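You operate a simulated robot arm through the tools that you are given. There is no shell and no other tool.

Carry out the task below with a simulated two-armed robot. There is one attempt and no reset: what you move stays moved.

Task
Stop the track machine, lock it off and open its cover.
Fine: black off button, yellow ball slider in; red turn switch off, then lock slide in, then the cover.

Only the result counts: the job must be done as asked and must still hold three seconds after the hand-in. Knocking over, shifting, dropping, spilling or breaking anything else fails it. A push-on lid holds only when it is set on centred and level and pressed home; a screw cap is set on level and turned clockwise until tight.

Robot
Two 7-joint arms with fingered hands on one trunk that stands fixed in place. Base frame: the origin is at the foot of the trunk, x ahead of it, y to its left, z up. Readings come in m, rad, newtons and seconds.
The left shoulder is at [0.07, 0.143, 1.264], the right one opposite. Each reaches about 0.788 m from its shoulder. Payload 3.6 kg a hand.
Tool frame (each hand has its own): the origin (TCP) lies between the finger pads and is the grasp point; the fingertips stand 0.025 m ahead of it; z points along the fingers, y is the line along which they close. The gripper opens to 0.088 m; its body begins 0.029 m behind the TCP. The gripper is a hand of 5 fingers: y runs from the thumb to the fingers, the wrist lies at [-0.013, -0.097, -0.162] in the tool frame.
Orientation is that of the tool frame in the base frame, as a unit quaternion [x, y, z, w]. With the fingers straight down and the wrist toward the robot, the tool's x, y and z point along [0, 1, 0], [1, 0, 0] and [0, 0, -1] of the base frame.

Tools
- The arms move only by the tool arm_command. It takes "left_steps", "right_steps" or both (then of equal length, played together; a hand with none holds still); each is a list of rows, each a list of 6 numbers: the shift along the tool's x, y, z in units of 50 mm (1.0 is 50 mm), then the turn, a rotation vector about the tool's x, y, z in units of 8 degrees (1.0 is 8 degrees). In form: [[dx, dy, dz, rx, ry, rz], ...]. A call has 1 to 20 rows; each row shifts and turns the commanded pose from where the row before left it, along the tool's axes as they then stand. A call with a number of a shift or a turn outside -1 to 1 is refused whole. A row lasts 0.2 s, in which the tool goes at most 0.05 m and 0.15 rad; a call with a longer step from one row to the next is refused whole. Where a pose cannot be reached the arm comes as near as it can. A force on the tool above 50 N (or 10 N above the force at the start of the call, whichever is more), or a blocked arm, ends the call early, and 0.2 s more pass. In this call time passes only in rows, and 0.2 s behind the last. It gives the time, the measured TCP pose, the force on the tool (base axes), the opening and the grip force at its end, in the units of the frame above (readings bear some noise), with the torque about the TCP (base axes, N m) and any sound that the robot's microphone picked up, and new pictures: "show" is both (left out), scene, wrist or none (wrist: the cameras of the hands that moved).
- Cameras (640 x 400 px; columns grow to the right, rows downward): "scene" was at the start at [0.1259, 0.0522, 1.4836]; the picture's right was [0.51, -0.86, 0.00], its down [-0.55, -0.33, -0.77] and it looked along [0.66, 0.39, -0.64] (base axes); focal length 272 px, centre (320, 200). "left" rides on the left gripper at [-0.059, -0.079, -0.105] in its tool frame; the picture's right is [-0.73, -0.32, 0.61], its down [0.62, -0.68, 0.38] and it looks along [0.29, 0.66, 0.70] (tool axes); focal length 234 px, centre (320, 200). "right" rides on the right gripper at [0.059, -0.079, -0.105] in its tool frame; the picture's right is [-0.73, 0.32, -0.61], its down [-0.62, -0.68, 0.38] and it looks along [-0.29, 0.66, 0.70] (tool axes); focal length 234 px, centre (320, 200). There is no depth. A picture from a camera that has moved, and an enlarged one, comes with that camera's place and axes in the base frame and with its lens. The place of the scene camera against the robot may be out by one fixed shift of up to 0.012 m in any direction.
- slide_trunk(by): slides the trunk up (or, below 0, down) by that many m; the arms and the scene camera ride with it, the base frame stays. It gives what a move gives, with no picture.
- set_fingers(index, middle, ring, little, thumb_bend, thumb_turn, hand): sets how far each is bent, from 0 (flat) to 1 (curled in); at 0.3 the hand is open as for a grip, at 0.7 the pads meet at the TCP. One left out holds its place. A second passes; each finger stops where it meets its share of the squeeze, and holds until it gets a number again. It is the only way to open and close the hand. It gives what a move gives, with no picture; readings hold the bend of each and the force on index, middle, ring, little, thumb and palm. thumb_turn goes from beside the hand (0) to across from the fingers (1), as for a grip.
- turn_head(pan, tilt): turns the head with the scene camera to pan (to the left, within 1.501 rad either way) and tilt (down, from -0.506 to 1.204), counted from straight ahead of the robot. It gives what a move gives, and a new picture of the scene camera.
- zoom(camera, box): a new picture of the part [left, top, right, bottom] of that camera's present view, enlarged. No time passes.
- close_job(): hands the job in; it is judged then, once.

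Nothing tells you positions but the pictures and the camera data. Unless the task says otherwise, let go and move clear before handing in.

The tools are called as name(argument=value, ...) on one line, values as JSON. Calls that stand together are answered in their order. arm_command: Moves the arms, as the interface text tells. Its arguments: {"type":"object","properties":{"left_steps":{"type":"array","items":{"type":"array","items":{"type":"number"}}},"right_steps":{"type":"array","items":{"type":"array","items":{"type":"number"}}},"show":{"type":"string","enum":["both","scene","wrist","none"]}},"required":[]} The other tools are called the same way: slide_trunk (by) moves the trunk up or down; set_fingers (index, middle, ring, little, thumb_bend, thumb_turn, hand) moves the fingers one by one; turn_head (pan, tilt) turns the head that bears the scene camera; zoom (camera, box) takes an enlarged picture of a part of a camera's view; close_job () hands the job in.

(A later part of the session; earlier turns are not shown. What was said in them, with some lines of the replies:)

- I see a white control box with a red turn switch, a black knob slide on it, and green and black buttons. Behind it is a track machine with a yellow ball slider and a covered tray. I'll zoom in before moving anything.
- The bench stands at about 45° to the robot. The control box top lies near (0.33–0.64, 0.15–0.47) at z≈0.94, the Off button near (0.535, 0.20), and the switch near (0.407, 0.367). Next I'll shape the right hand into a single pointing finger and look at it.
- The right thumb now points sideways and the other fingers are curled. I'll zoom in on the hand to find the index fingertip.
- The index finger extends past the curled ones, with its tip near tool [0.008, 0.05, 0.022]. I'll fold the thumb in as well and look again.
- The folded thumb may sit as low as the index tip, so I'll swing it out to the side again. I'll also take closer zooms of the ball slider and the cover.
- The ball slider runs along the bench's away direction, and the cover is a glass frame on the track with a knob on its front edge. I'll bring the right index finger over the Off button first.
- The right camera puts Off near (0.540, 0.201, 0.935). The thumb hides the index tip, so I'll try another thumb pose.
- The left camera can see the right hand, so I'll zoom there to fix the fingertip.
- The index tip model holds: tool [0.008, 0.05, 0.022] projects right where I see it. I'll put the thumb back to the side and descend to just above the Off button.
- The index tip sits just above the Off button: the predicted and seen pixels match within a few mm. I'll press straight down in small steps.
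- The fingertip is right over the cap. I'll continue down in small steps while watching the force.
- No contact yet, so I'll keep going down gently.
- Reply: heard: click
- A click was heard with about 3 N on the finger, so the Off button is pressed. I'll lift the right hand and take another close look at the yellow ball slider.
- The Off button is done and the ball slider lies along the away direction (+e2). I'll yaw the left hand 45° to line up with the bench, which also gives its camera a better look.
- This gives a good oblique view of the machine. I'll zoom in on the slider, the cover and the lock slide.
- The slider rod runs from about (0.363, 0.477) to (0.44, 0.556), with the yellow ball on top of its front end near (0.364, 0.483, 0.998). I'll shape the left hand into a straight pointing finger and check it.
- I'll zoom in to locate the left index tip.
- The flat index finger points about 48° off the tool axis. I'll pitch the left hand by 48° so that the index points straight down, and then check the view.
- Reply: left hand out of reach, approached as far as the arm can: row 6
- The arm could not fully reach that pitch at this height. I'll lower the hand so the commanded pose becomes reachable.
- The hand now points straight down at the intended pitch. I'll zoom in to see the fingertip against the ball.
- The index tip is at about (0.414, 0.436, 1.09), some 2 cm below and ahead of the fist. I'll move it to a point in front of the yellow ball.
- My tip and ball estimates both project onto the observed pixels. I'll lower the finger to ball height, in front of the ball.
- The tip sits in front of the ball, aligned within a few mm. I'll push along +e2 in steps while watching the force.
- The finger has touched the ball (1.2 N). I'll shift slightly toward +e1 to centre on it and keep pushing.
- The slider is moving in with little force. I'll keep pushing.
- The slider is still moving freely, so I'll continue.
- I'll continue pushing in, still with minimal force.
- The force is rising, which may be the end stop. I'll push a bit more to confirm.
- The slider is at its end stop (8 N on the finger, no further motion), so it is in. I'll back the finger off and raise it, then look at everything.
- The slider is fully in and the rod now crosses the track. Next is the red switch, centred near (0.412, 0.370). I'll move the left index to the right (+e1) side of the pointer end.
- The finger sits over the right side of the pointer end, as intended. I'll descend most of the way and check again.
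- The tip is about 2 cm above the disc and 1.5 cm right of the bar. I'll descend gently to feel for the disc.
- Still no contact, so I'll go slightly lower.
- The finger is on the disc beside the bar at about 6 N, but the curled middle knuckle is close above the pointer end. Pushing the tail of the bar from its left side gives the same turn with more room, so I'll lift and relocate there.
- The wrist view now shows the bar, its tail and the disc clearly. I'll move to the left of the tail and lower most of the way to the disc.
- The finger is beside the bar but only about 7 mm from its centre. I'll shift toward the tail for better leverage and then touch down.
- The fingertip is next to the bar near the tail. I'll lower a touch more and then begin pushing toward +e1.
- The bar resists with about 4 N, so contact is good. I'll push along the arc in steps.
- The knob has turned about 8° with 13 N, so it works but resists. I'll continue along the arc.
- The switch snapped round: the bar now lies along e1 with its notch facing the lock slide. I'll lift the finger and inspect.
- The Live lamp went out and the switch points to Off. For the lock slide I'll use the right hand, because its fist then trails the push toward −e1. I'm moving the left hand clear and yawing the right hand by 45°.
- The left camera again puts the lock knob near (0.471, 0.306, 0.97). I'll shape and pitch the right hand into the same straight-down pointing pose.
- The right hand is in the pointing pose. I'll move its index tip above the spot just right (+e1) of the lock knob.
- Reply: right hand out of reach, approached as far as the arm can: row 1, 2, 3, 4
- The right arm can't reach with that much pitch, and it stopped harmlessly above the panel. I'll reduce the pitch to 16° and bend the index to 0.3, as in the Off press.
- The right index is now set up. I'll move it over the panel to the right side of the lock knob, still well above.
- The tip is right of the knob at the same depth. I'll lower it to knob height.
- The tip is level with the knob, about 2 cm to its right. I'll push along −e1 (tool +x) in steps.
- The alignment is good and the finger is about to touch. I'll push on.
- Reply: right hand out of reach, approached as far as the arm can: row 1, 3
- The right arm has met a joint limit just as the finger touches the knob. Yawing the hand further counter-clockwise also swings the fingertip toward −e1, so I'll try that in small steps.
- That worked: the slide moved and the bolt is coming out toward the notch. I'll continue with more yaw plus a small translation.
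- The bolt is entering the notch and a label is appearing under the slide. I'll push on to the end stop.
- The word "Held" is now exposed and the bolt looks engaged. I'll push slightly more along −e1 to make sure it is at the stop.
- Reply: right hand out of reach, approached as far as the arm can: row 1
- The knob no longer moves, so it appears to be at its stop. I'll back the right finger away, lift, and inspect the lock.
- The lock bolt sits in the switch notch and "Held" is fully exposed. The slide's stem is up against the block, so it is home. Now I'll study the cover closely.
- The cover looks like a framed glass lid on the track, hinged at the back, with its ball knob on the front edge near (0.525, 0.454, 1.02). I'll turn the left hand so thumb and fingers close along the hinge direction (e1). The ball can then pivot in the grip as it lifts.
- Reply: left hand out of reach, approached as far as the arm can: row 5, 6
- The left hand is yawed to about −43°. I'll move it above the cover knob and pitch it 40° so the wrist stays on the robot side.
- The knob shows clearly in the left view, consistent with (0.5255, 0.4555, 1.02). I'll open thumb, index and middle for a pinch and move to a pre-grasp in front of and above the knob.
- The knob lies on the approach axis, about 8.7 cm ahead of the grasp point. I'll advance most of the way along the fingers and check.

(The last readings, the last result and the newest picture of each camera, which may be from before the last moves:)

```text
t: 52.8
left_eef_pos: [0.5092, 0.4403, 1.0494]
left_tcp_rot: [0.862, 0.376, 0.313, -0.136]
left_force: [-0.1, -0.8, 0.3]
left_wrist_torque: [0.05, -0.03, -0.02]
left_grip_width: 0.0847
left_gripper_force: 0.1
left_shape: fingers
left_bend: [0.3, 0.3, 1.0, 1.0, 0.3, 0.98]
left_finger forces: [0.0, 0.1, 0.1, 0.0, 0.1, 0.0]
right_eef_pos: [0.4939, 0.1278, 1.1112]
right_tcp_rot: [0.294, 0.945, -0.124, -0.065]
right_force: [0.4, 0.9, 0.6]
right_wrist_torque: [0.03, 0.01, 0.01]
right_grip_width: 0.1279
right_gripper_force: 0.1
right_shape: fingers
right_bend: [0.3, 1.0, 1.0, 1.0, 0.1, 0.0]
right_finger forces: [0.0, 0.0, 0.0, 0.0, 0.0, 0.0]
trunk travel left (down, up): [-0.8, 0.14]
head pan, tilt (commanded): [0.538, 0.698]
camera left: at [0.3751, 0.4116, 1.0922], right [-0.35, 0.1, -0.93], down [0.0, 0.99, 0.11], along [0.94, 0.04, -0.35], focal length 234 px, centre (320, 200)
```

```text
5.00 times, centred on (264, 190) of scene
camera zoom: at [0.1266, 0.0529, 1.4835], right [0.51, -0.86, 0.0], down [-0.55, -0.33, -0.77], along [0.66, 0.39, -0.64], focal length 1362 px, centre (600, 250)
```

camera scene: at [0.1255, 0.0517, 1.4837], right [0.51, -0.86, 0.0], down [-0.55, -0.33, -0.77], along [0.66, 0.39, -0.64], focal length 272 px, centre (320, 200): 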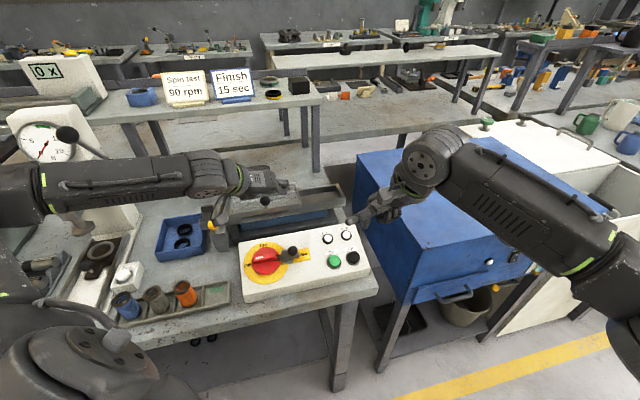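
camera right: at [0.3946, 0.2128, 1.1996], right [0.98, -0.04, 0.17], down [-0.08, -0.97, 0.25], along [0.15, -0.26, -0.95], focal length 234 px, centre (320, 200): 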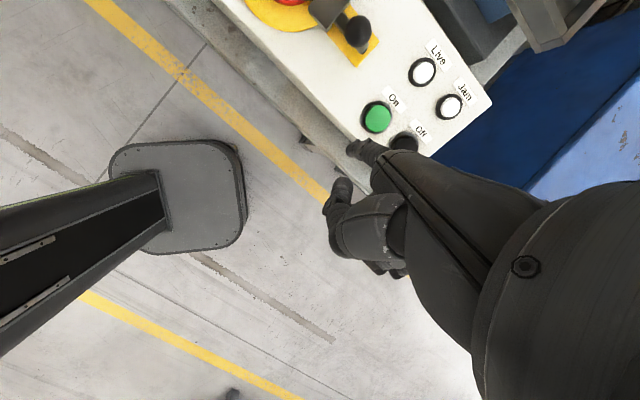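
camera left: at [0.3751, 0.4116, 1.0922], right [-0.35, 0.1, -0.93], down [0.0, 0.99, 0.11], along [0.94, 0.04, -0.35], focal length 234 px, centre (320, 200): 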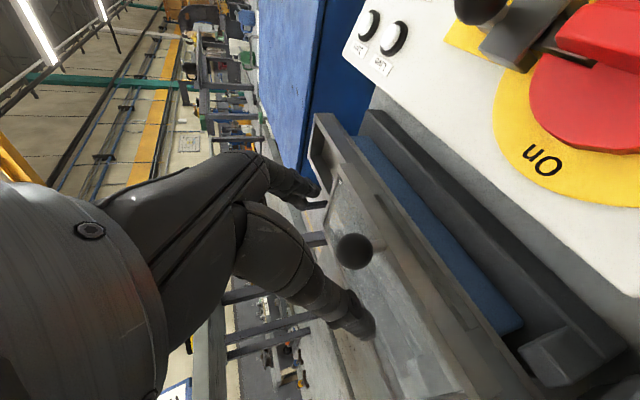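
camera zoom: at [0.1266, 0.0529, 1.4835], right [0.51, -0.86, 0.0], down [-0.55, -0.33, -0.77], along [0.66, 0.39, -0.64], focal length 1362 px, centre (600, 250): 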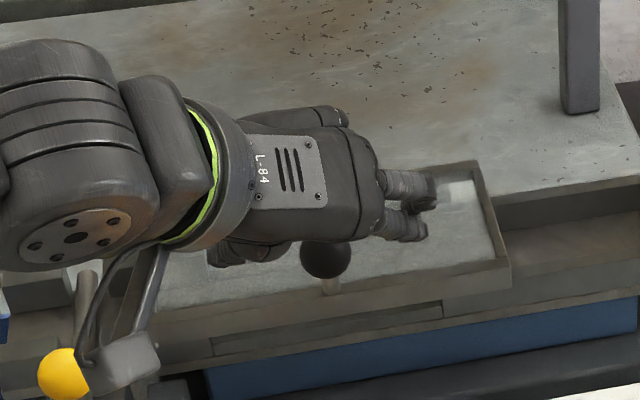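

The ball sits between the thumb and the fingers. I'll advance the last 2.5 cm with a small correction.

arm_command(left_steps=[[-0.08, 0, 0.25, 0, 0, 0], [0, 0, 0.25, 0, 0, 0]], show="wrist")

zoom(camera="scene", box=[200, 150, 328, 230])

zoom(camera="left", box=[240, 150, 400, 350])

```text
t: 53.4
left_eef_pos: [0.5182, 0.4488, 1.0274]
left_tcp_rot: [0.862, 0.374, 0.313, -0.136]
left_force: [0.3, -0.1, 0.5]
left_wrist_torque: [-0.01, -0.01, 0.02]
left_grip_width: 0.0846
left_gripper_force: 0.0
left_shape: fingers
left_bend: [0.3, 0.3, 1.0, 1.0, 0.3, 0.98]
left_finger forces: [0.0, 0.1, 0.0, 0.0, 0.1, 0.0]
right_eef_pos: [0.4952, 0.1283, 1.111]
right_tcp_rot: [0.295, 0.945, -0.124, -0.065]
right_force: [0.9, -0.5, 0.0]
right_wrist_torque: [0.01, 0.03, 0.01]
right_grip_width: 0.128
right_gripper_force: 0.0
right_shape: fingers
right_bend: [0.3, 1.0, 1.0, 1.0, 0.1, 0.0]
right_finger forces: [0.1, 0.1, 0.0, 0.1, 0.0, 0.1]
trunk travel left (down, up): [-0.8, 0.14]
head pan, tilt (commanded): [0.538, 0.698]
camera left: at [0.3844, 0.4205, 1.0699], right [-0.35, 0.1, -0.93], down [-0.01, 0.99, 0.11], along [0.94, 0.04, -0.35], focal length 234 px, centre (320, 200)
```

left: 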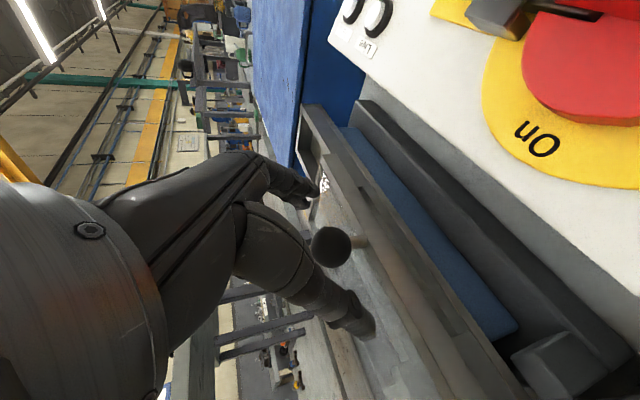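

```text
5.00 times, centred on (264, 190) of scene
camera zoom: at [0.1265, 0.0528, 1.4835], right [0.51, -0.86, 0.0], down [-0.55, -0.33, -0.77], along [0.66, 0.39, -0.64], focal length 1362 px, centre (600, 250)
```

zoom: 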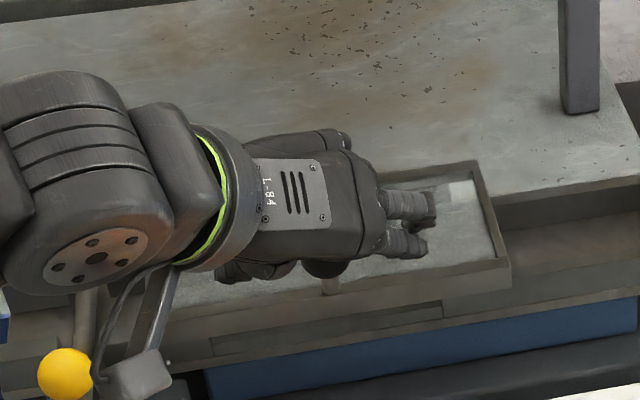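

```text
2.00 times, centred on (320, 250) of left
camera zoom: at [0.3844, 0.4205, 1.0699], right [-0.35, 0.1, -0.93], down [-0.01, 0.99, 0.11], along [0.94, 0.04, -0.35], focal length 468 px, centre (320, 100)
```

zoom: 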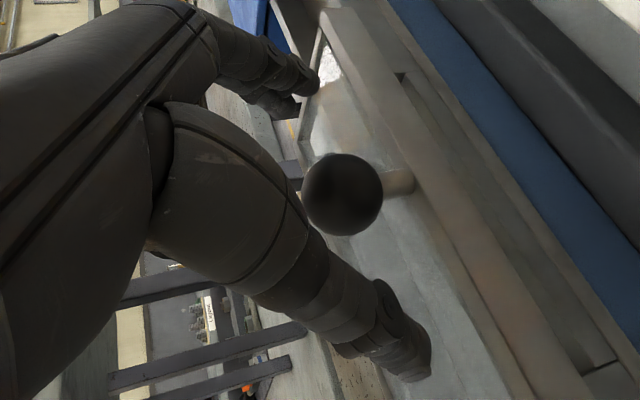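

The ball is about 1.6 cm ahead of the grasp point, between the pads. I'll close thumb, index and middle on it.

set_fingers(hand="left", index=0.7, middle=0.7, thumb_bend=0.7)

zoom(camera="left", box=[240, 150, 400, 350])

zoom(camera="scene", box=[200, 150, 328, 230])

```text
t: 54.4
left_eef_pos: [0.5187, 0.4467, 1.028]
left_tcp_rot: [0.862, 0.375, 0.313, -0.137]
left_force: [3.1, -4.0, 0.9]
left_wrist_torque: [-0.04, -0.08, -0.09]
left_grip_width: 0.0191
left_gripper_force: 8.8
left_shape: fingers
left_bend: [0.61, 0.63, 1.0, 1.0, 0.61, 1.0]
left_finger forces: [5.3, 6.0, 0.1, 0.1, 6.4, 0.0]
right_eef_pos: [0.495, 0.1274, 1.1103]
right_tcp_rot: [0.295, 0.945, -0.123, -0.065]
right_force: [0.3, 0.1, 0.2]
right_wrist_torque: [0.01, -0.03, 0.02]
right_grip_width: 0.128
right_gripper_force: 0.0
right_shape: fingers
right_bend: [0.3, 1.0, 1.0, 1.0, 0.1, 0.0]
right_finger forces: [0.1, 0.0, 0.0, 0.1, 0.0, 0.0]
trunk travel left (down, up): [-0.8, 0.14]
head pan, tilt (commanded): [0.538, 0.698]
```

```text
2.00 times, centred on (320, 250) of left
camera zoom: at [0.3847, 0.4187, 1.0705], right [-0.35, 0.1, -0.93], down [0.0, 0.99, 0.11], along [0.94, 0.04, -0.35], focal length 468 px, centre (320, 100)
```

zoom: 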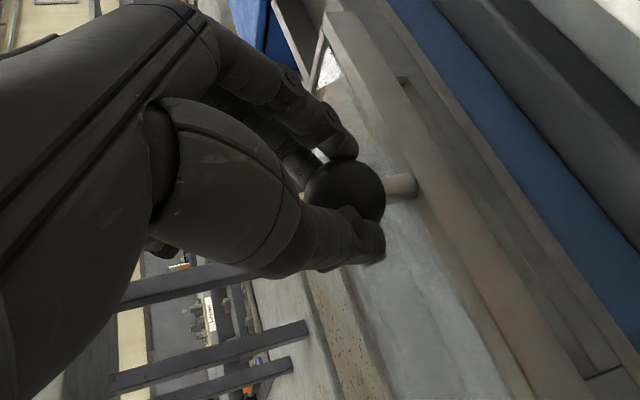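

```text
5.00 times, centred on (264, 190) of scene
camera zoom: at [0.1268, 0.0508, 1.4836], right [0.51, -0.86, 0.0], down [-0.55, -0.33, -0.77], along [0.66, 0.39, -0.64], focal length 1362 px, centre (600, 250)
```

zoom: 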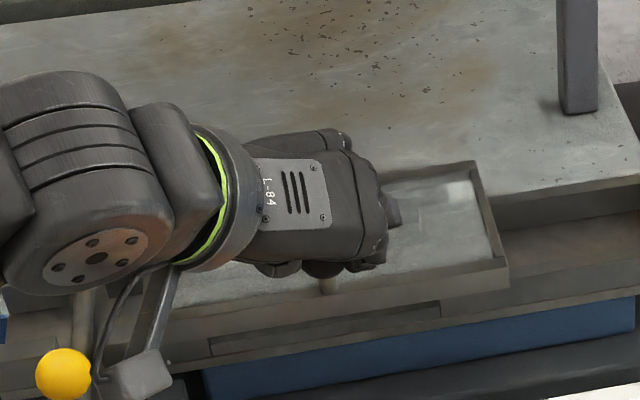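

The ball is gripped at about 6 N per finger. I'll lift gently along the expected hinge arc and watch what happens.

arm_command(left_steps=[[0.072, 0.02, -0.044, 0, 0, 0], [0.072, 0, -0.044, 0, 0, 0]], show="none")

zoom(camera="left", box=[240, 150, 400, 350])

zoom(camera="scene", box=[200, 150, 328, 230])

```text
t: 55.0
left_eef_pos: [0.5209, 0.4484, 1.0361]
left_tcp_rot: [0.862, 0.375, 0.313, -0.137]
left_force: [2.5, -3.1, -1.5]
left_wrist_torque: [-0.05, 0.0, -0.12]
left_grip_width: 0.0191
left_gripper_force: 7.8
left_shape: fingers
left_bend: [0.61, 0.63, 1.0, 1.0, 0.61, 1.0]
left_finger forces: [5.5, 4.8, 0.0, 0.0, 6.3, 0.0]
right_eef_pos: [0.4953, 0.1269, 1.1115]
right_tcp_rot: [0.295, 0.945, -0.123, -0.066]
right_force: [0.6, -0.3, -0.8]
right_wrist_torque: [-0.02, 0.01, 0.05]
right_grip_width: 0.1277
right_gripper_force: 0.0
right_shape: fingers
right_bend: [0.3, 1.0, 1.0, 1.0, 0.1, 0.0]
right_finger forces: [0.0, 0.1, 0.0, 0.1, 0.1, 0.0]
trunk travel left (down, up): [-0.8, 0.14]
head pan, tilt (commanded): [0.538, 0.698]
```

```text
2.00 times, centred on (320, 250) of left
camera zoom: at [0.3869, 0.4207, 1.079], right [-0.35, 0.1, -0.93], down [0.0, 0.99, 0.11], along [0.94, 0.04, -0.35], focal length 468 px, centre (320, 100)
```

zoom: 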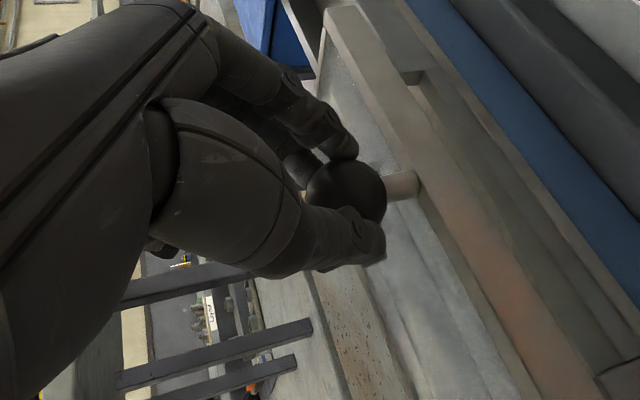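

```text
5.00 times, centred on (264, 190) of scene
camera zoom: at [0.127, 0.0513, 1.4835], right [0.51, -0.86, 0.0], down [-0.55, -0.33, -0.77], along [0.66, 0.39, -0.64], focal length 1362 px, centre (600, 250)
```

zoom: 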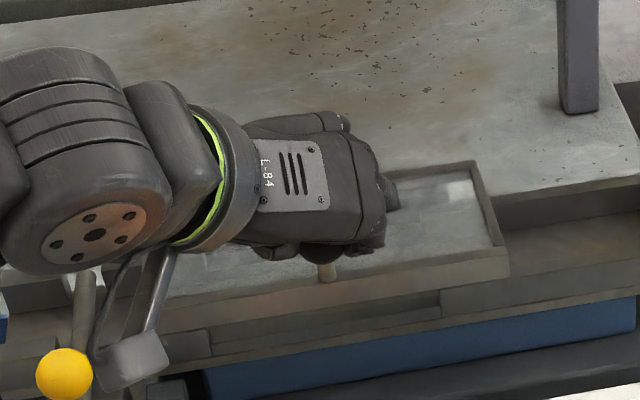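

The lid lifts with only about 1.5 N, so it is hinged at the back. I'll continue along the hinge arc.

arm_command(left_steps=[[0.163, 0.003, -0.068, 0, 0, 0], [0.163, 0.003, -0.068, 0, 0, 0], [0.13, 0.003, -0.024, 0, 0, 0], [0.13, 0.003, -0.024, 0, 0, 0]], show="wrist")

zoom(camera="scene", box=[200, 150, 328, 230])

```text
t: 56.0
left_eef_pos: [0.5334, 0.461, 1.0627]
left_tcp_rot: [0.862, 0.375, 0.314, -0.137]
left_force: [0.7, -4.0, -0.4]
left_wrist_torque: [-0.09, 0.05, -0.05]
left_grip_width: 0.0193
left_gripper_force: 9.6
left_shape: fingers
left_bend: [0.61, 0.64, 1.0, 1.0, 0.61, 1.0]
left_finger forces: [7.0, 4.1, 0.0, 0.0, 7.3, 0.1]
right_eef_pos: [0.4955, 0.1265, 1.1121]
right_tcp_rot: [0.294, 0.946, -0.123, -0.064]
right_force: [0.3, -0.8, -0.2]
right_wrist_torque: [-0.01, -0.01, -0.01]
right_grip_width: 0.1278
right_gripper_force: 0.1
right_shape: fingers
right_bend: [0.3, 1.0, 1.0, 1.0, 0.1, 0.0]
right_finger forces: [0.1, 0.0, 0.1, 0.1, 0.0, 0.0]
trunk travel left (down, up): [-0.8, 0.14]
head pan, tilt (commanded): [0.538, 0.698]
camera left: at [0.3985, 0.4319, 1.1054], right [-0.35, 0.1, -0.93], down [0.0, 0.99, 0.11], along [0.94, 0.04, -0.35], focal length 234 px, centre (320, 200)
```

left: 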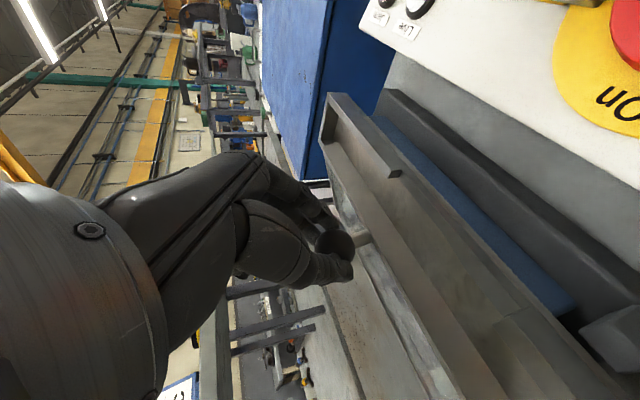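

```text
5.00 times, centred on (264, 190) of scene
camera zoom: at [0.126, 0.0506, 1.4837], right [0.51, -0.86, 0.0], down [-0.55, -0.33, -0.77], along [0.66, 0.39, -0.64], focal length 1362 px, centre (600, 250)
```

zoom: 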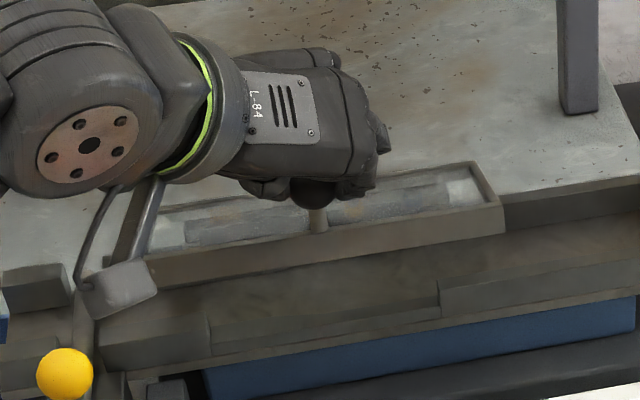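

The lid is opening smoothly (about 22°). I'll continue along the arc with a slight sideways relief.

arm_command(left_steps=[[0.268, 0.03, -0.033, 0, 0, 0], [0.268, 0.02, -0.033, 0, 0, 0], [0.27, 0.008, 0.055, 0, 0, 0]], show="wrist")

zoom(camera="scene", box=[200, 130, 328, 210])

```text
t: 56.8
left_eef_pos: [0.5542, 0.4812, 1.089]
left_tcp_rot: [0.862, 0.375, 0.313, -0.136]
left_force: [0.1, -2.0, 0.3]
left_wrist_torque: [-0.06, 0.04, -0.03]
left_grip_width: 0.0193
left_gripper_force: 8.4
left_shape: fingers
left_bend: [0.62, 0.65, 1.0, 1.0, 0.61, 1.0]
left_finger forces: [6.3, 3.1, 0.1, 0.0, 7.1, 0.0]
right_eef_pos: [0.4943, 0.1279, 1.1108]
right_tcp_rot: [0.295, 0.945, -0.123, -0.065]
right_force: [0.1, -0.9, -0.1]
right_wrist_torque: [0.01, 0.0, -0.01]
right_grip_width: 0.1281
right_gripper_force: 0.1
right_shape: fingers
right_bend: [0.3, 1.0, 1.0, 1.0, 0.1, 0.0]
right_finger forces: [0.0, 0.0, 0.1, 0.1, 0.0, 0.0]
trunk travel left (down, up): [-0.8, 0.14]
head pan, tilt (commanded): [0.538, 0.698]
camera left: at [0.4204, 0.4522, 1.1314], right [-0.35, 0.1, -0.93], down [0.0, 0.99, 0.11], along [0.94, 0.04, -0.35], focal length 234 px, centre (320, 200)
```

left: 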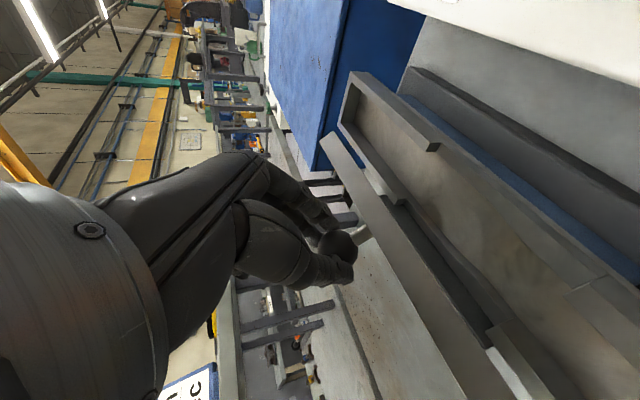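

```text
5.00 times, centred on (264, 170) of scene
camera zoom: at [0.126, 0.0516, 1.4836], right [0.51, -0.86, 0.0], down [-0.55, -0.33, -0.77], along [0.66, 0.39, -0.64], focal length 1362 px, centre (600, 350)
```

zoom: 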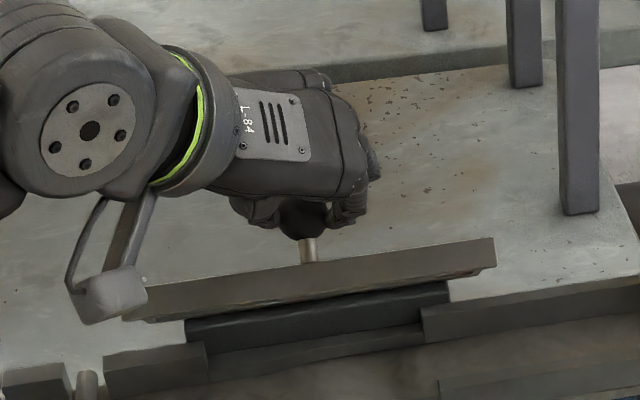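

The lid is about 44° open and forces are low. I'll continue along the arc while slowly rotating the hand more upright for clearance.

arm_command(left_steps=[[0.267, 0.008, 0.085, 0, -0.6, 0], [0.273, 0.008, 0.063, 0, -0.6, 0], [0.252, 0.008, 0.112, 0, 0, 0]], show="wrist")

zoom(camera="scene", box=[200, 130, 328, 210])

```text
t: 57.6
left_eef_pos: [0.5824, 0.5087, 1.1011]
left_tcp_rot: [0.885, 0.385, 0.24, -0.104]
left_force: [-0.6, -1.0, 7.7]
left_wrist_torque: [0.02, 0.01, 0.03]
left_grip_width: 0.0199
left_gripper_force: 9.9
left_shape: fingers
left_bend: [0.62, 0.65, 1.0, 1.0, 0.61, 1.0]
left_finger forces: [6.5, 3.7, 0.1, 0.0, 8.9, 0.1]
right_eef_pos: [0.4936, 0.1263, 1.1121]
right_tcp_rot: [0.294, 0.946, -0.122, -0.065]
right_force: [-0.2, -0.3, 0.4]
right_wrist_torque: [0.01, 0.0, 0.01]
right_grip_width: 0.1277
right_gripper_force: 0.1
right_shape: fingers
right_bend: [0.3, 1.0, 1.0, 1.0, 0.1, 0.0]
right_finger forces: [0.0, 0.1, 0.0, 0.1, 0.0, 0.1]
trunk travel left (down, up): [-0.8, 0.14]
head pan, tilt (commanded): [0.538, 0.698]
camera left: at [0.4542, 0.486, 1.1625], right [-0.45, -0.01, -0.89], down [0.0, 1.0, -0.01], along [0.89, -0.01, -0.45], focal length 234 px, centre (320, 200)
```

left: 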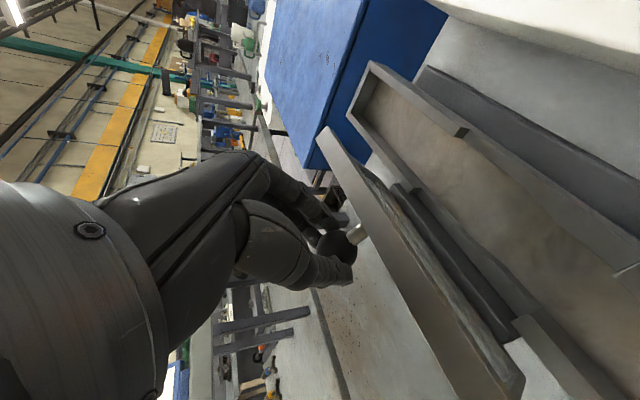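

```text
5.00 times, centred on (264, 170) of scene
camera zoom: at [0.1244, 0.0503, 1.4839], right [0.51, -0.86, 0.0], down [-0.55, -0.33, -0.77], along [0.66, 0.39, -0.64], focal length 1362 px, centre (600, 350)
```

zoom: 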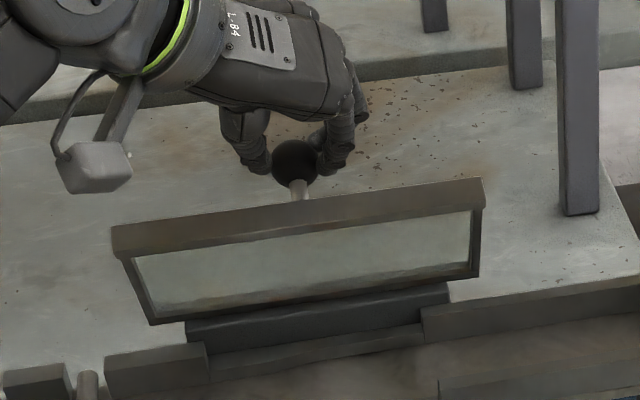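

The lid is about 65° open, and the hand is pressing slightly low on the arc (7.7 N). I'll correct upward and carry on.

arm_command(left_steps=[[0.169, 0.004, 0.01, 0, 0, 0], [0.169, 0.004, 0.04, 0, 0, 0], [0.252, 0.004, 0.14, 0, 0, 0]], show="wrist")

zoom(camera="scene", box=[200, 130, 328, 210])

```text
t: 58.4
left_eef_pos: [0.6055, 0.5314, 1.1057]
left_tcp_rot: [0.885, 0.385, 0.241, -0.106]
left_force: [0.4, -1.3, -1.0]
left_wrist_torque: [-0.05, 0.0, -0.02]
left_grip_width: 0.0179
left_gripper_force: 5.6
left_shape: fingers
left_bend: [0.62, 0.67, 1.0, 1.0, 0.62, 1.0]
left_finger forces: [4.6, 2.4, 0.1, 0.0, 4.5, 0.0]
right_eef_pos: [0.4946, 0.1285, 1.111]
right_tcp_rot: [0.295, 0.945, -0.124, -0.065]
right_force: [0.6, 0.2, -0.7]
right_wrist_torque: [-0.02, -0.01, 0.0]
right_grip_width: 0.1279
right_gripper_force: 0.0
right_shape: fingers
right_bend: [0.3, 1.0, 1.0, 1.0, 0.1, 0.0]
right_finger forces: [0.0, 0.0, 0.1, 0.0, 0.1, 0.1]
trunk travel left (down, up): [-0.8, 0.14]
head pan, tilt (commanded): [0.538, 0.698]
camera left: at [0.4773, 0.5099, 1.167], right [-0.45, -0.01, -0.89], down [0.0, 1.0, -0.01], along [0.89, -0.01, -0.45], focal length 234 px, centre (320, 200)
```

left: 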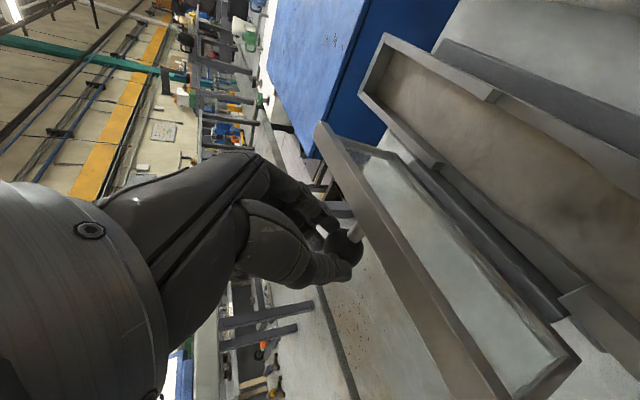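

```text
5.00 times, centred on (264, 170) of scene
camera zoom: at [0.1271, 0.0522, 1.4834], right [0.51, -0.86, 0.0], down [-0.55, -0.33, -0.77], along [0.66, 0.39, -0.64], focal length 1362 px, centre (600, 350)
```

zoom: 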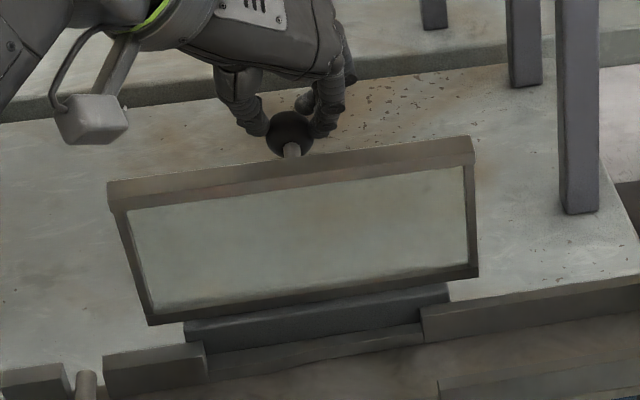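

The lid is about 84° open, but the ball is working toward the fingertips. I'll follow the arc over the top, back and slightly down.

arm_command(left_steps=[[0.112, 0.003, 0.205, 0, 0, 0], [0.122, 0.003, 0.187, 0, 0, 0]], show="wrist")

zoom(camera="scene", box=[200, 120, 328, 200])

```text
t: 59.0
left_eef_pos: [0.6192, 0.5453, 1.0985]
left_tcp_rot: [0.884, 0.385, 0.243, -0.104]
left_force: [5.8, 0.7, 12.7]
left_wrist_torque: [0.08, -0.22, 0.0]
left_grip_width: 0.0184
left_gripper_force: 10.6
left_shape: fingers
left_bend: [0.62, 0.67, 1.0, 1.0, 0.62, 1.0]
left_finger forces: [7.5, 6.0, 0.1, 0.1, 7.4, 0.0]
right_eef_pos: [0.4941, 0.1264, 1.1125]
right_tcp_rot: [0.294, 0.946, -0.123, -0.065]
right_force: [-0.1, -0.3, 0.4]
right_wrist_torque: [-0.02, 0.03, 0.0]
right_grip_width: 0.1277
right_gripper_force: 0.2
right_shape: fingers
right_bend: [0.3, 1.0, 1.0, 1.0, 0.1, 0.0]
right_finger forces: [0.1, 0.0, 0.0, 0.1, 0.1, 0.0]
trunk travel left (down, up): [-0.8, 0.14]
head pan, tilt (commanded): [0.538, 0.698]
camera left: at [0.4905, 0.5236, 1.1585], right [-0.45, -0.01, -0.89], down [0.0, 1.0, -0.01], along [0.89, -0.01, -0.45], focal length 234 px, centre (320, 200)
```

left: 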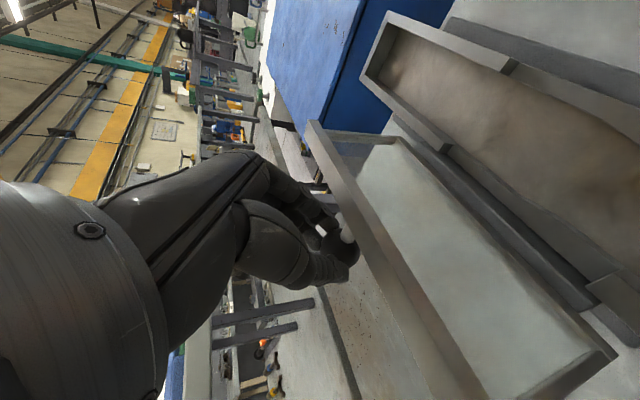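

```text
5.00 times, centred on (264, 160) of scene
camera zoom: at [0.1257, 0.0508, 1.4839], right [0.51, -0.86, 0.0], down [-0.55, -0.33, -0.77], along [0.66, 0.39, -0.64], focal length 1362 px, centre (600, 400)
```

zoom: 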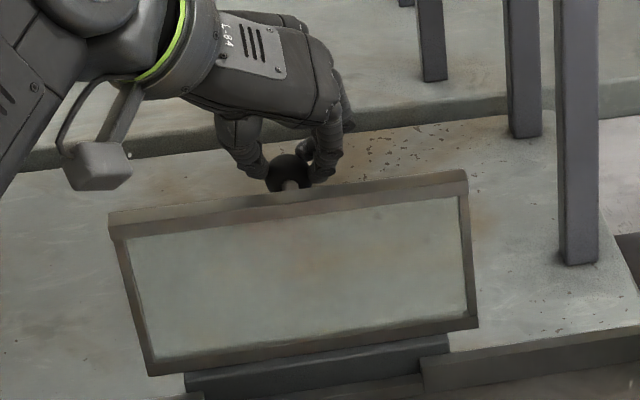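

The lid is about vertical now, and the hand is pressing down on it a bit (13 N radially). I'll ease up and keep moving back past vertical.

arm_command(left_steps=[[0.134, 0.003, 0.005, 0, 0, 0], [0.152, 0.003, 0.12, 0, 0, 0]], show="wrist")

zoom(camera="scene", box=[200, 120, 328, 200])

```text
t: 59.6
left_eef_pos: [0.6299, 0.5581, 1.0973]
left_tcp_rot: [0.885, 0.385, 0.24, -0.105]
left_force: [1.3, -0.8, 0.7]
left_wrist_torque: [-0.05, -0.03, -0.04]
left_grip_width: 0.005
left_gripper_force: 1.4
left_shape: fingers
left_bend: [0.66, 0.7, 1.0, 1.0, 0.68, 1.0]
left_finger forces: [1.9, 0.0, 0.1, 0.1, 1.0, 0.1]
right_eef_pos: [0.4938, 0.1285, 1.1122]
right_tcp_rot: [0.295, 0.945, -0.123, -0.065]
right_force: [0.1, 0.0, -0.9]
right_wrist_torque: [0.0, 0.0, -0.01]
right_grip_width: 0.1279
right_gripper_force: 0.1
right_shape: fingers
right_bend: [0.3, 1.0, 1.0, 1.0, 0.1, 0.0]
right_finger forces: [0.1, 0.0, 0.0, 0.1, 0.0, 0.1]
trunk travel left (down, up): [-0.8, 0.14]
head pan, tilt (commanded): [0.538, 0.698]
camera left: at [0.501, 0.5352, 1.1586], right [-0.45, -0.01, -0.89], down [0.0, 1.0, -0.01], along [0.89, -0.01, -0.45], focal length 234 px, centre (320, 200)
```

left: 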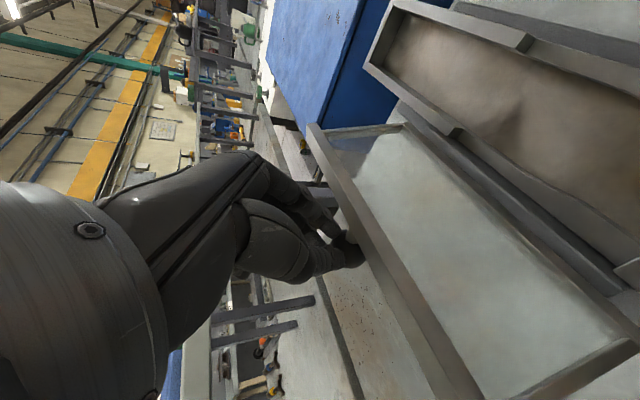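

```text
5.00 times, centred on (264, 160) of scene
camera zoom: at [0.1261, 0.0518, 1.4835], right [0.51, -0.86, 0.0], down [-0.55, -0.33, -0.77], along [0.66, 0.39, -0.64], focal length 1362 px, centre (600, 400)
```

zoom: 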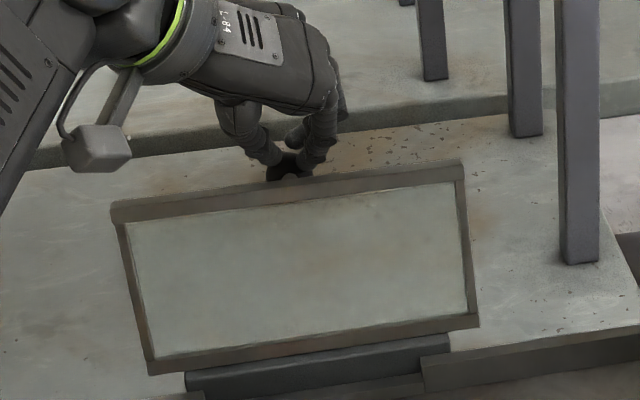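

The ball has slipped to the fingertips, and the lid looks past vertical, leaning back. I'll hold still a moment to check whether it has settled.

arm_command(left_steps=[[0, 0, 0, 0, 0, 0], [0, 0, 0, 0, 0, 0]], show="wrist")

zoom(camera="scene", box=[200, 120, 328, 200])

zoom(camera="left", box=[280, 150, 440, 290])

```text
t: 60.2
left_eef_pos: [0.6296, 0.5582, 1.0986]
left_tcp_rot: [0.885, 0.385, 0.241, -0.105]
left_force: [-0.8, -1.4, 1.6]
left_wrist_torque: [0.01, -0.01, -0.03]
left_grip_width: 0.0016
left_gripper_force: 1.3
left_shape: fingers
left_bend: [0.68, 0.7, 1.0, 1.0, 0.69, 1.0]
left_finger forces: [1.5, 0.0, 0.1, 0.1, 0.7, 0.0]
right_eef_pos: [0.4933, 0.1272, 1.1115]
right_tcp_rot: [0.295, 0.945, -0.123, -0.065]
right_force: [-0.2, 0.0, 0.2]
right_wrist_torque: [-0.01, 0.02, -0.04]
right_grip_width: 0.1278
right_gripper_force: 0.1
right_shape: fingers
right_bend: [0.3, 1.0, 1.0, 1.0, 0.1, 0.0]
right_finger forces: [0.0, 0.0, 0.0, 0.0, 0.1, 0.1]
trunk travel left (down, up): [-0.8, 0.14]
head pan, tilt (commanded): [0.538, 0.698]
camera left: at [0.5007, 0.5348, 1.1591], right [-0.45, -0.01, -0.89], down [0.0, 1.0, -0.01], along [0.89, -0.01, -0.45], focal length 234 px, centre (320, 200)
```

left: 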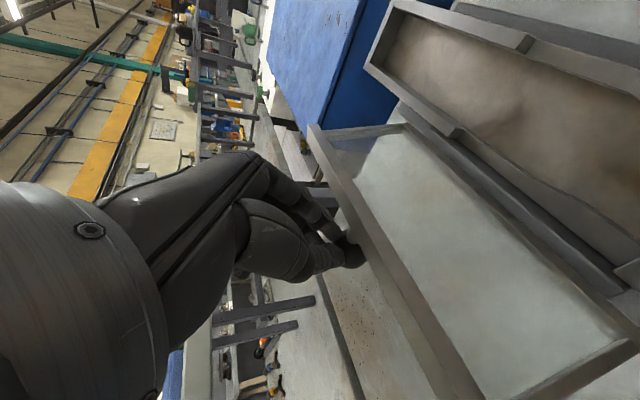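

```text
5.00 times, centred on (264, 160) of scene
camera zoom: at [0.1255, 0.0515, 1.4836], right [0.51, -0.86, 0.0], down [-0.55, -0.33, -0.77], along [0.66, 0.39, -0.64], focal length 1362 px, centre (600, 400)
```

zoom: 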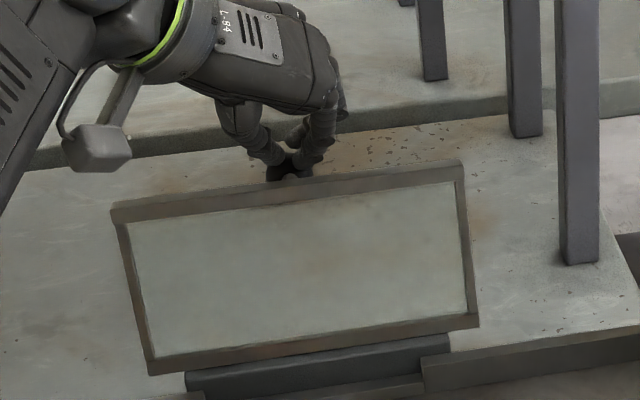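

```text
2.86 times, centred on (360, 220) of left
camera zoom: at [0.5007, 0.5348, 1.1591], right [-0.45, -0.01, -0.89], down [0.0, 1.0, -0.01], along [0.89, -0.01, -0.45], focal length 669 px, centre (206, 143)
```

zoom: 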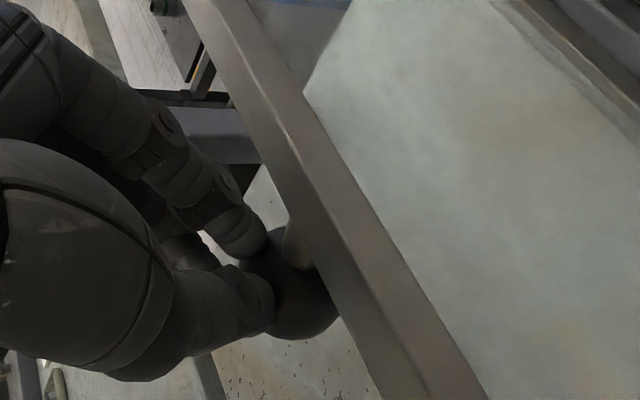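

The lid is steady and the closed fingertips just touch the ball from above. I'll lift the hand straight up a little and see whether the lid stays put.

arm_command(left_steps=[[0.1, 0, -0.17, 0, 0, 0], [0.1, 0, -0.17, 0, 0, 0]], show="none")

zoom(camera="scene", box=[200, 120, 328, 200])

zoom(camera="left", box=[280, 150, 440, 290])

```text
t: 60.8
left_eef_pos: [0.6279, 0.5585, 1.1181]
left_tcp_rot: [0.884, 0.386, 0.241, -0.105]
left_force: [-0.1, -0.1, 0.7]
left_wrist_torque: [-0.01, -0.01, -0.06]
left_grip_width: 0.0
left_gripper_force: 0.1
left_shape: fingers
left_bend: [0.7, 0.7, 1.0, 1.0, 0.7, 1.0]
left_finger forces: [0.0, 0.0, 0.0, 0.0, 0.1, 0.0]
right_eef_pos: [0.4942, 0.1292, 1.1124]
right_tcp_rot: [0.295, 0.945, -0.123, -0.065]
right_force: [-0.4, -1.0, 0.2]
right_wrist_torque: [0.0, 0.02, -0.03]
right_grip_width: 0.128
right_gripper_force: 0.0
right_shape: fingers
right_bend: [0.3, 1.0, 1.0, 1.0, 0.1, 0.0]
right_finger forces: [0.0, 0.0, 0.1, 0.0, 0.0, 0.1]
trunk travel left (down, up): [-0.8, 0.14]
head pan, tilt (commanded): [0.538, 0.698]
```

```text
5.00 times, centred on (264, 160) of scene
camera zoom: at [0.1257, 0.0519, 1.4836], right [0.51, -0.86, 0.0], down [-0.55, -0.33, -0.77], along [0.66, 0.39, -0.64], focal length 1362 px, centre (600, 400)
```

zoom: 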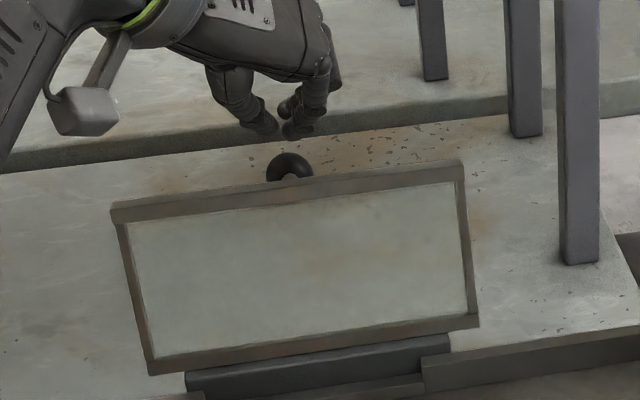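

```text
2.86 times, centred on (360, 220) of left
camera zoom: at [0.4996, 0.5358, 1.1784], right [-0.45, -0.01, -0.89], down [0.0, 1.0, -0.01], along [0.89, -0.01, -0.45], focal length 669 px, centre (206, 143)
```

zoom: 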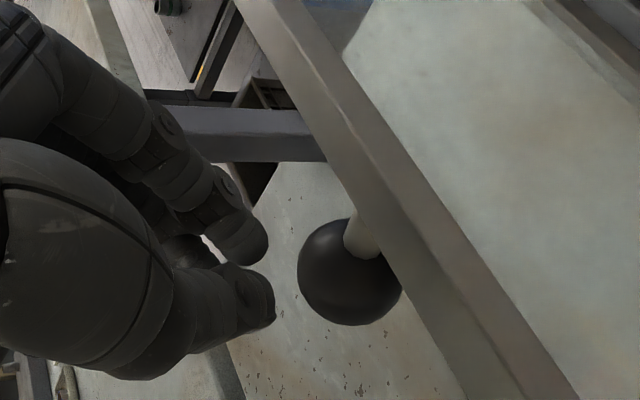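

The hand is clear of the knob and the lid stays open on its own. I'll raise the hand above the lid edge and then retract toward the robot.

arm_command(left_steps=[[0.25, 0, -0.43, 0, 0, 0], [0.25, 0, -0.43, 0, 0, 0], [0, 0, -0.6, 0, 0, 0], [-0.4, 0, -0.6, 0, 0, 0]], show="scene")

zoom(camera="scene", box=[200, 120, 328, 200])

```text
t: 61.8
left_eef_pos: [0.5933, 0.5215, 1.2108]
left_tcp_rot: [0.885, 0.385, 0.241, -0.104]
left_force: [0.2, -0.2, 0.1]
left_wrist_torque: [0.01, -0.02, -0.03]
left_grip_width: 0.0
left_gripper_force: 0.0
left_shape: fingers
left_bend: [0.7, 0.7, 1.0, 1.0, 0.7, 1.0]
left_finger forces: [0.0, 0.0, 0.1, 0.0, 0.0, 0.0]
right_eef_pos: [0.4926, 0.1282, 1.1121]
right_tcp_rot: [0.294, 0.946, -0.123, -0.063]
right_force: [0.8, 0.1, 0.5]
right_wrist_torque: [-0.03, -0.04, -0.02]
right_grip_width: 0.128
right_gripper_force: 0.2
right_shape: fingers
right_bend: [0.3, 1.0, 1.0, 1.0, 0.1, 0.0]
right_finger forces: [0.0, 0.0, 0.0, 0.1, 0.0, 0.0]
trunk travel left (down, up): [-0.8, 0.14]
head pan, tilt (commanded): [0.538, 0.698]
camera scene: at [0.124, 0.0522, 1.4838], right [0.51, -0.86, 0.0], down [-0.55, -0.33, -0.77], along [0.66, 0.39, -0.64], focal length 272 px, centre (320, 200)
```

scene: 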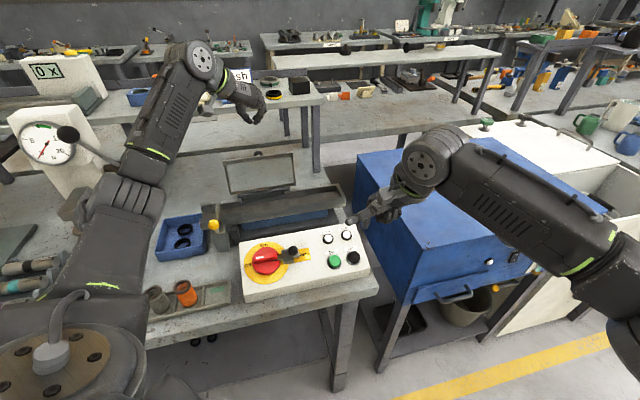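

```text
5.00 times, centred on (264, 160) of scene
camera zoom: at [0.124, 0.0522, 1.4838], right [0.51, -0.86, 0.0], down [-0.55, -0.33, -0.77], along [0.66, 0.39, -0.64], focal length 1362 px, centre (600, 400)
```

zoom: 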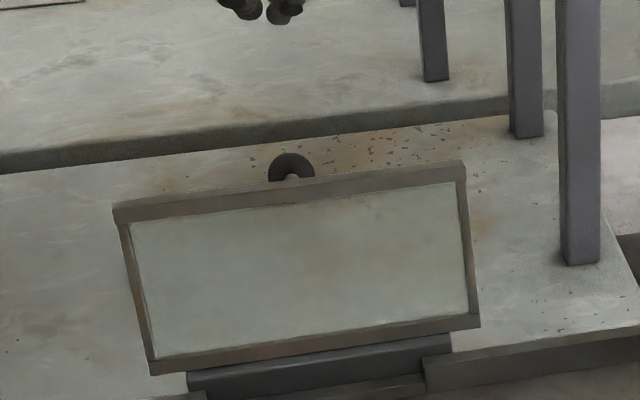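

The lid holds open with the hand clear. I'll draw the left arm back further and check the whole scene.

arm_command(left_steps=[[-0.6, -0.2, -0.6, 0, 0, 0], [-0.6, -0.2, -0.6, 0, 0, 0], [-0.6, -0.2, -0.6, 0, 0, 0], [-0.6, -0.2, -0.6, 0, 0, 0]], show="scene")

zoom(camera="scene", box=[200, 140, 360, 240])

zoom(camera="scene", box=[220, 210, 380, 310])

zoom(camera="left", box=[0, 0, 640, 400])

```text
t: 62.8
left_eef_pos: [0.452, 0.4276, 1.2528]
left_tcp_rot: [0.885, 0.385, 0.241, -0.104]
left_force: [0.0, -1.3, -0.7]
left_wrist_torque: [-0.02, -0.02, 0.01]
left_grip_width: 0.0002
left_gripper_force: 0.1
left_shape: fingers
left_bend: [0.7, 0.7, 1.0, 1.0, 0.7, 1.0]
left_finger forces: [0.1, 0.0, 0.0, 0.0, 0.0, 0.0]
right_eef_pos: [0.4936, 0.1278, 1.1129]
right_tcp_rot: [0.294, 0.946, -0.124, -0.064]
right_force: [0.2, 0.2, -0.1]
right_wrist_torque: [0.03, 0.01, 0.0]
right_grip_width: 0.1278
right_gripper_force: 0.0
right_shape: fingers
right_bend: [0.3, 1.0, 1.0, 1.0, 0.1, 0.0]
right_finger forces: [0.0, 0.0, 0.0, 0.0, 0.0, 0.1]
trunk travel left (down, up): [-0.8, 0.14]
head pan, tilt (commanded): [0.538, 0.698]
camera scene: at [0.1244, 0.0514, 1.4838], right [0.51, -0.86, 0.0], down [-0.55, -0.33, -0.77], along [0.66, 0.39, -0.64], focal length 272 px, centre (320, 200)
```

scene: 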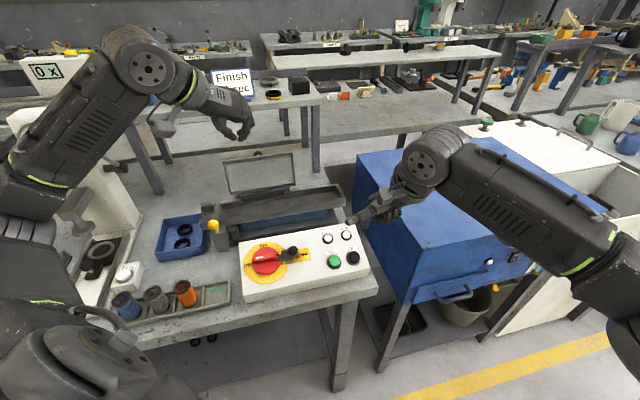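

```text
4.00 times, centred on (280, 190) of scene
camera zoom: at [0.1244, 0.0514, 1.4838], right [0.51, -0.86, 0.0], down [-0.55, -0.33, -0.77], along [0.66, 0.39, -0.64], focal length 1090 px, centre (480, 240)
```

zoom: 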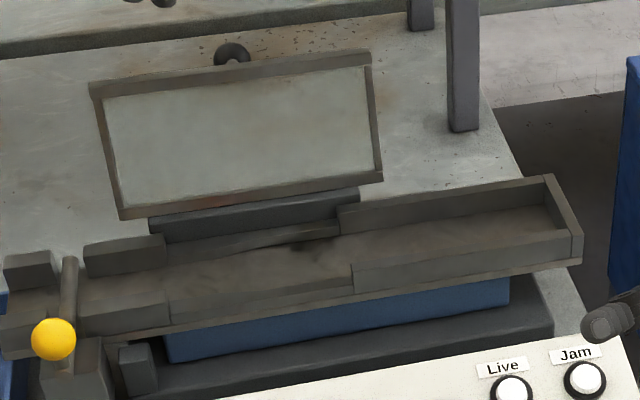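

```text
4.00 times, centred on (300, 260) of scene
camera zoom: at [0.1244, 0.0514, 1.4838], right [0.51, -0.86, 0.0], down [-0.55, -0.33, -0.77], along [0.66, 0.39, -0.64], focal length 1090 px, centre (400, -40)
```

zoom: 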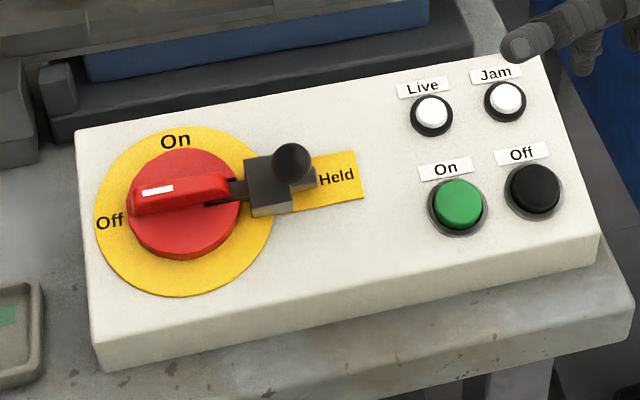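

```text
1.00 times, centred on (320, 200) of left (not enlarged: the box is as wide or as high as the picture)
camera zoom: at [0.3245, 0.4053, 1.3137], right [-0.45, -0.01, -0.89], down [0.0, 1.0, -0.01], along [0.89, -0.01, -0.45], focal length 234 px, centre (320, 200)
```

zoom: 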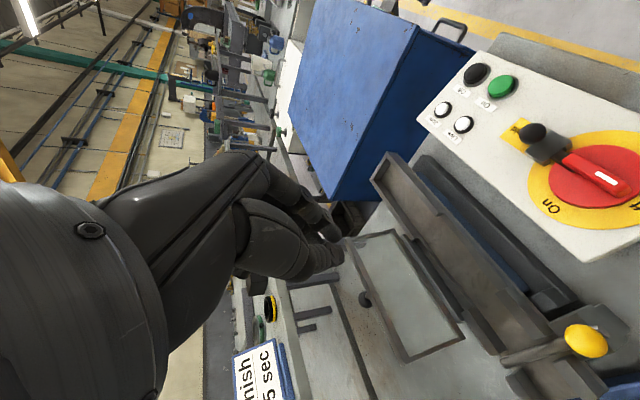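

Everything looks right: Off pressed, slider in, switch on Off, bolt in with "Held" showing, and lid open. I'll take one closer look at the lock and at the neighbouring objects.

zoom(camera="left", box=[480, 90, 640, 190])

zoom(camera="scene", box=[240, 225, 320, 275])

zoom(camera="scene", box=[60, 200, 260, 330])

```text
4.00 times, centred on (560, 140) of left
camera zoom: at [0.3245, 0.4053, 1.3137], right [-0.45, -0.01, -0.89], down [0.0, 1.0, -0.01], along [0.89, -0.01, -0.45], focal length 937 px, centre (-640, 440)
```

zoom: 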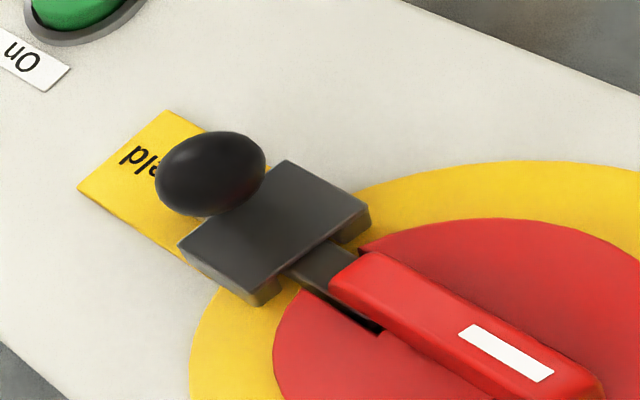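

```text
8.00 times, centred on (280, 250) of scene
camera zoom: at [0.1244, 0.0514, 1.4838], right [0.51, -0.86, 0.0], down [-0.55, -0.33, -0.77], along [0.66, 0.39, -0.64], focal length 2180 px, centre (640, -200)
```

zoom: 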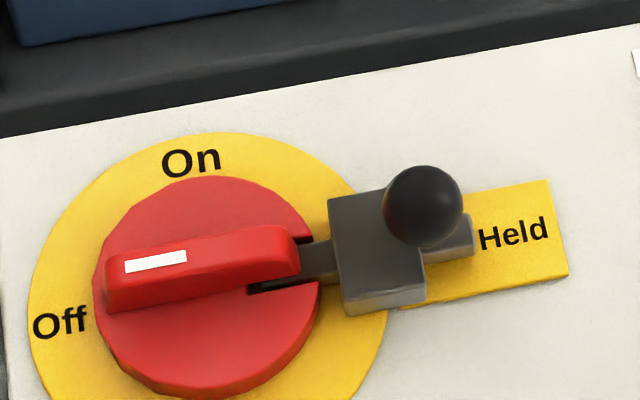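

```text
3.08 times, centred on (160, 265) of scene
camera zoom: at [0.1244, 0.0514, 1.4838], right [0.51, -0.86, 0.0], down [-0.55, -0.33, -0.77], along [0.66, 0.39, -0.64], focal length 838 px, centre (812, 0)
```

zoom: 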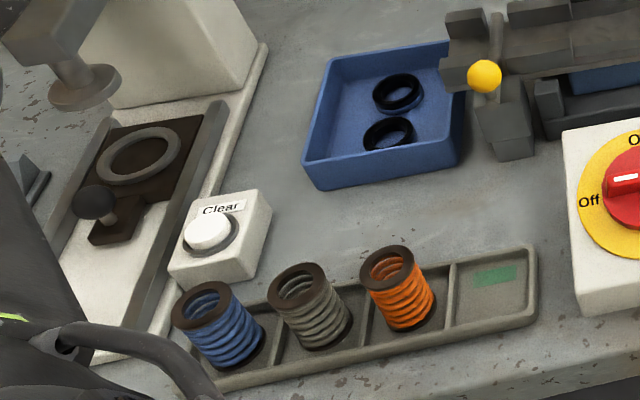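

The lock bolt is well inside the notch, and the lid and all neighbouring parts are undisturbed. Both hands are clear, so I'm handing the job in.

close_job()

```text
The job is handed in.
```

I handed the job in with the track machine stopped, locked off and its cover open. No result has come back from the hand-in.

1. **Off button:** I pressed the black Off button and heard it click.
2. **Ball slider:** I pushed the yellow ball slider in to its end stop, so its rod now crosses the track.
3. **Red switch:** I turned it to Off, and the Live lamp went out.
4. **Lock slide:** I pushed it in. The bolt sits in the switch notch and the "Held" label shows. The knob stopped moving when I pushed it again, but with little force.
5. **Cover:** I lifted it by its knob past vertical, and it stayed open after I let go.

Both hands were clear before the hand-in. Nothing I could see nearby had been knocked or moved.
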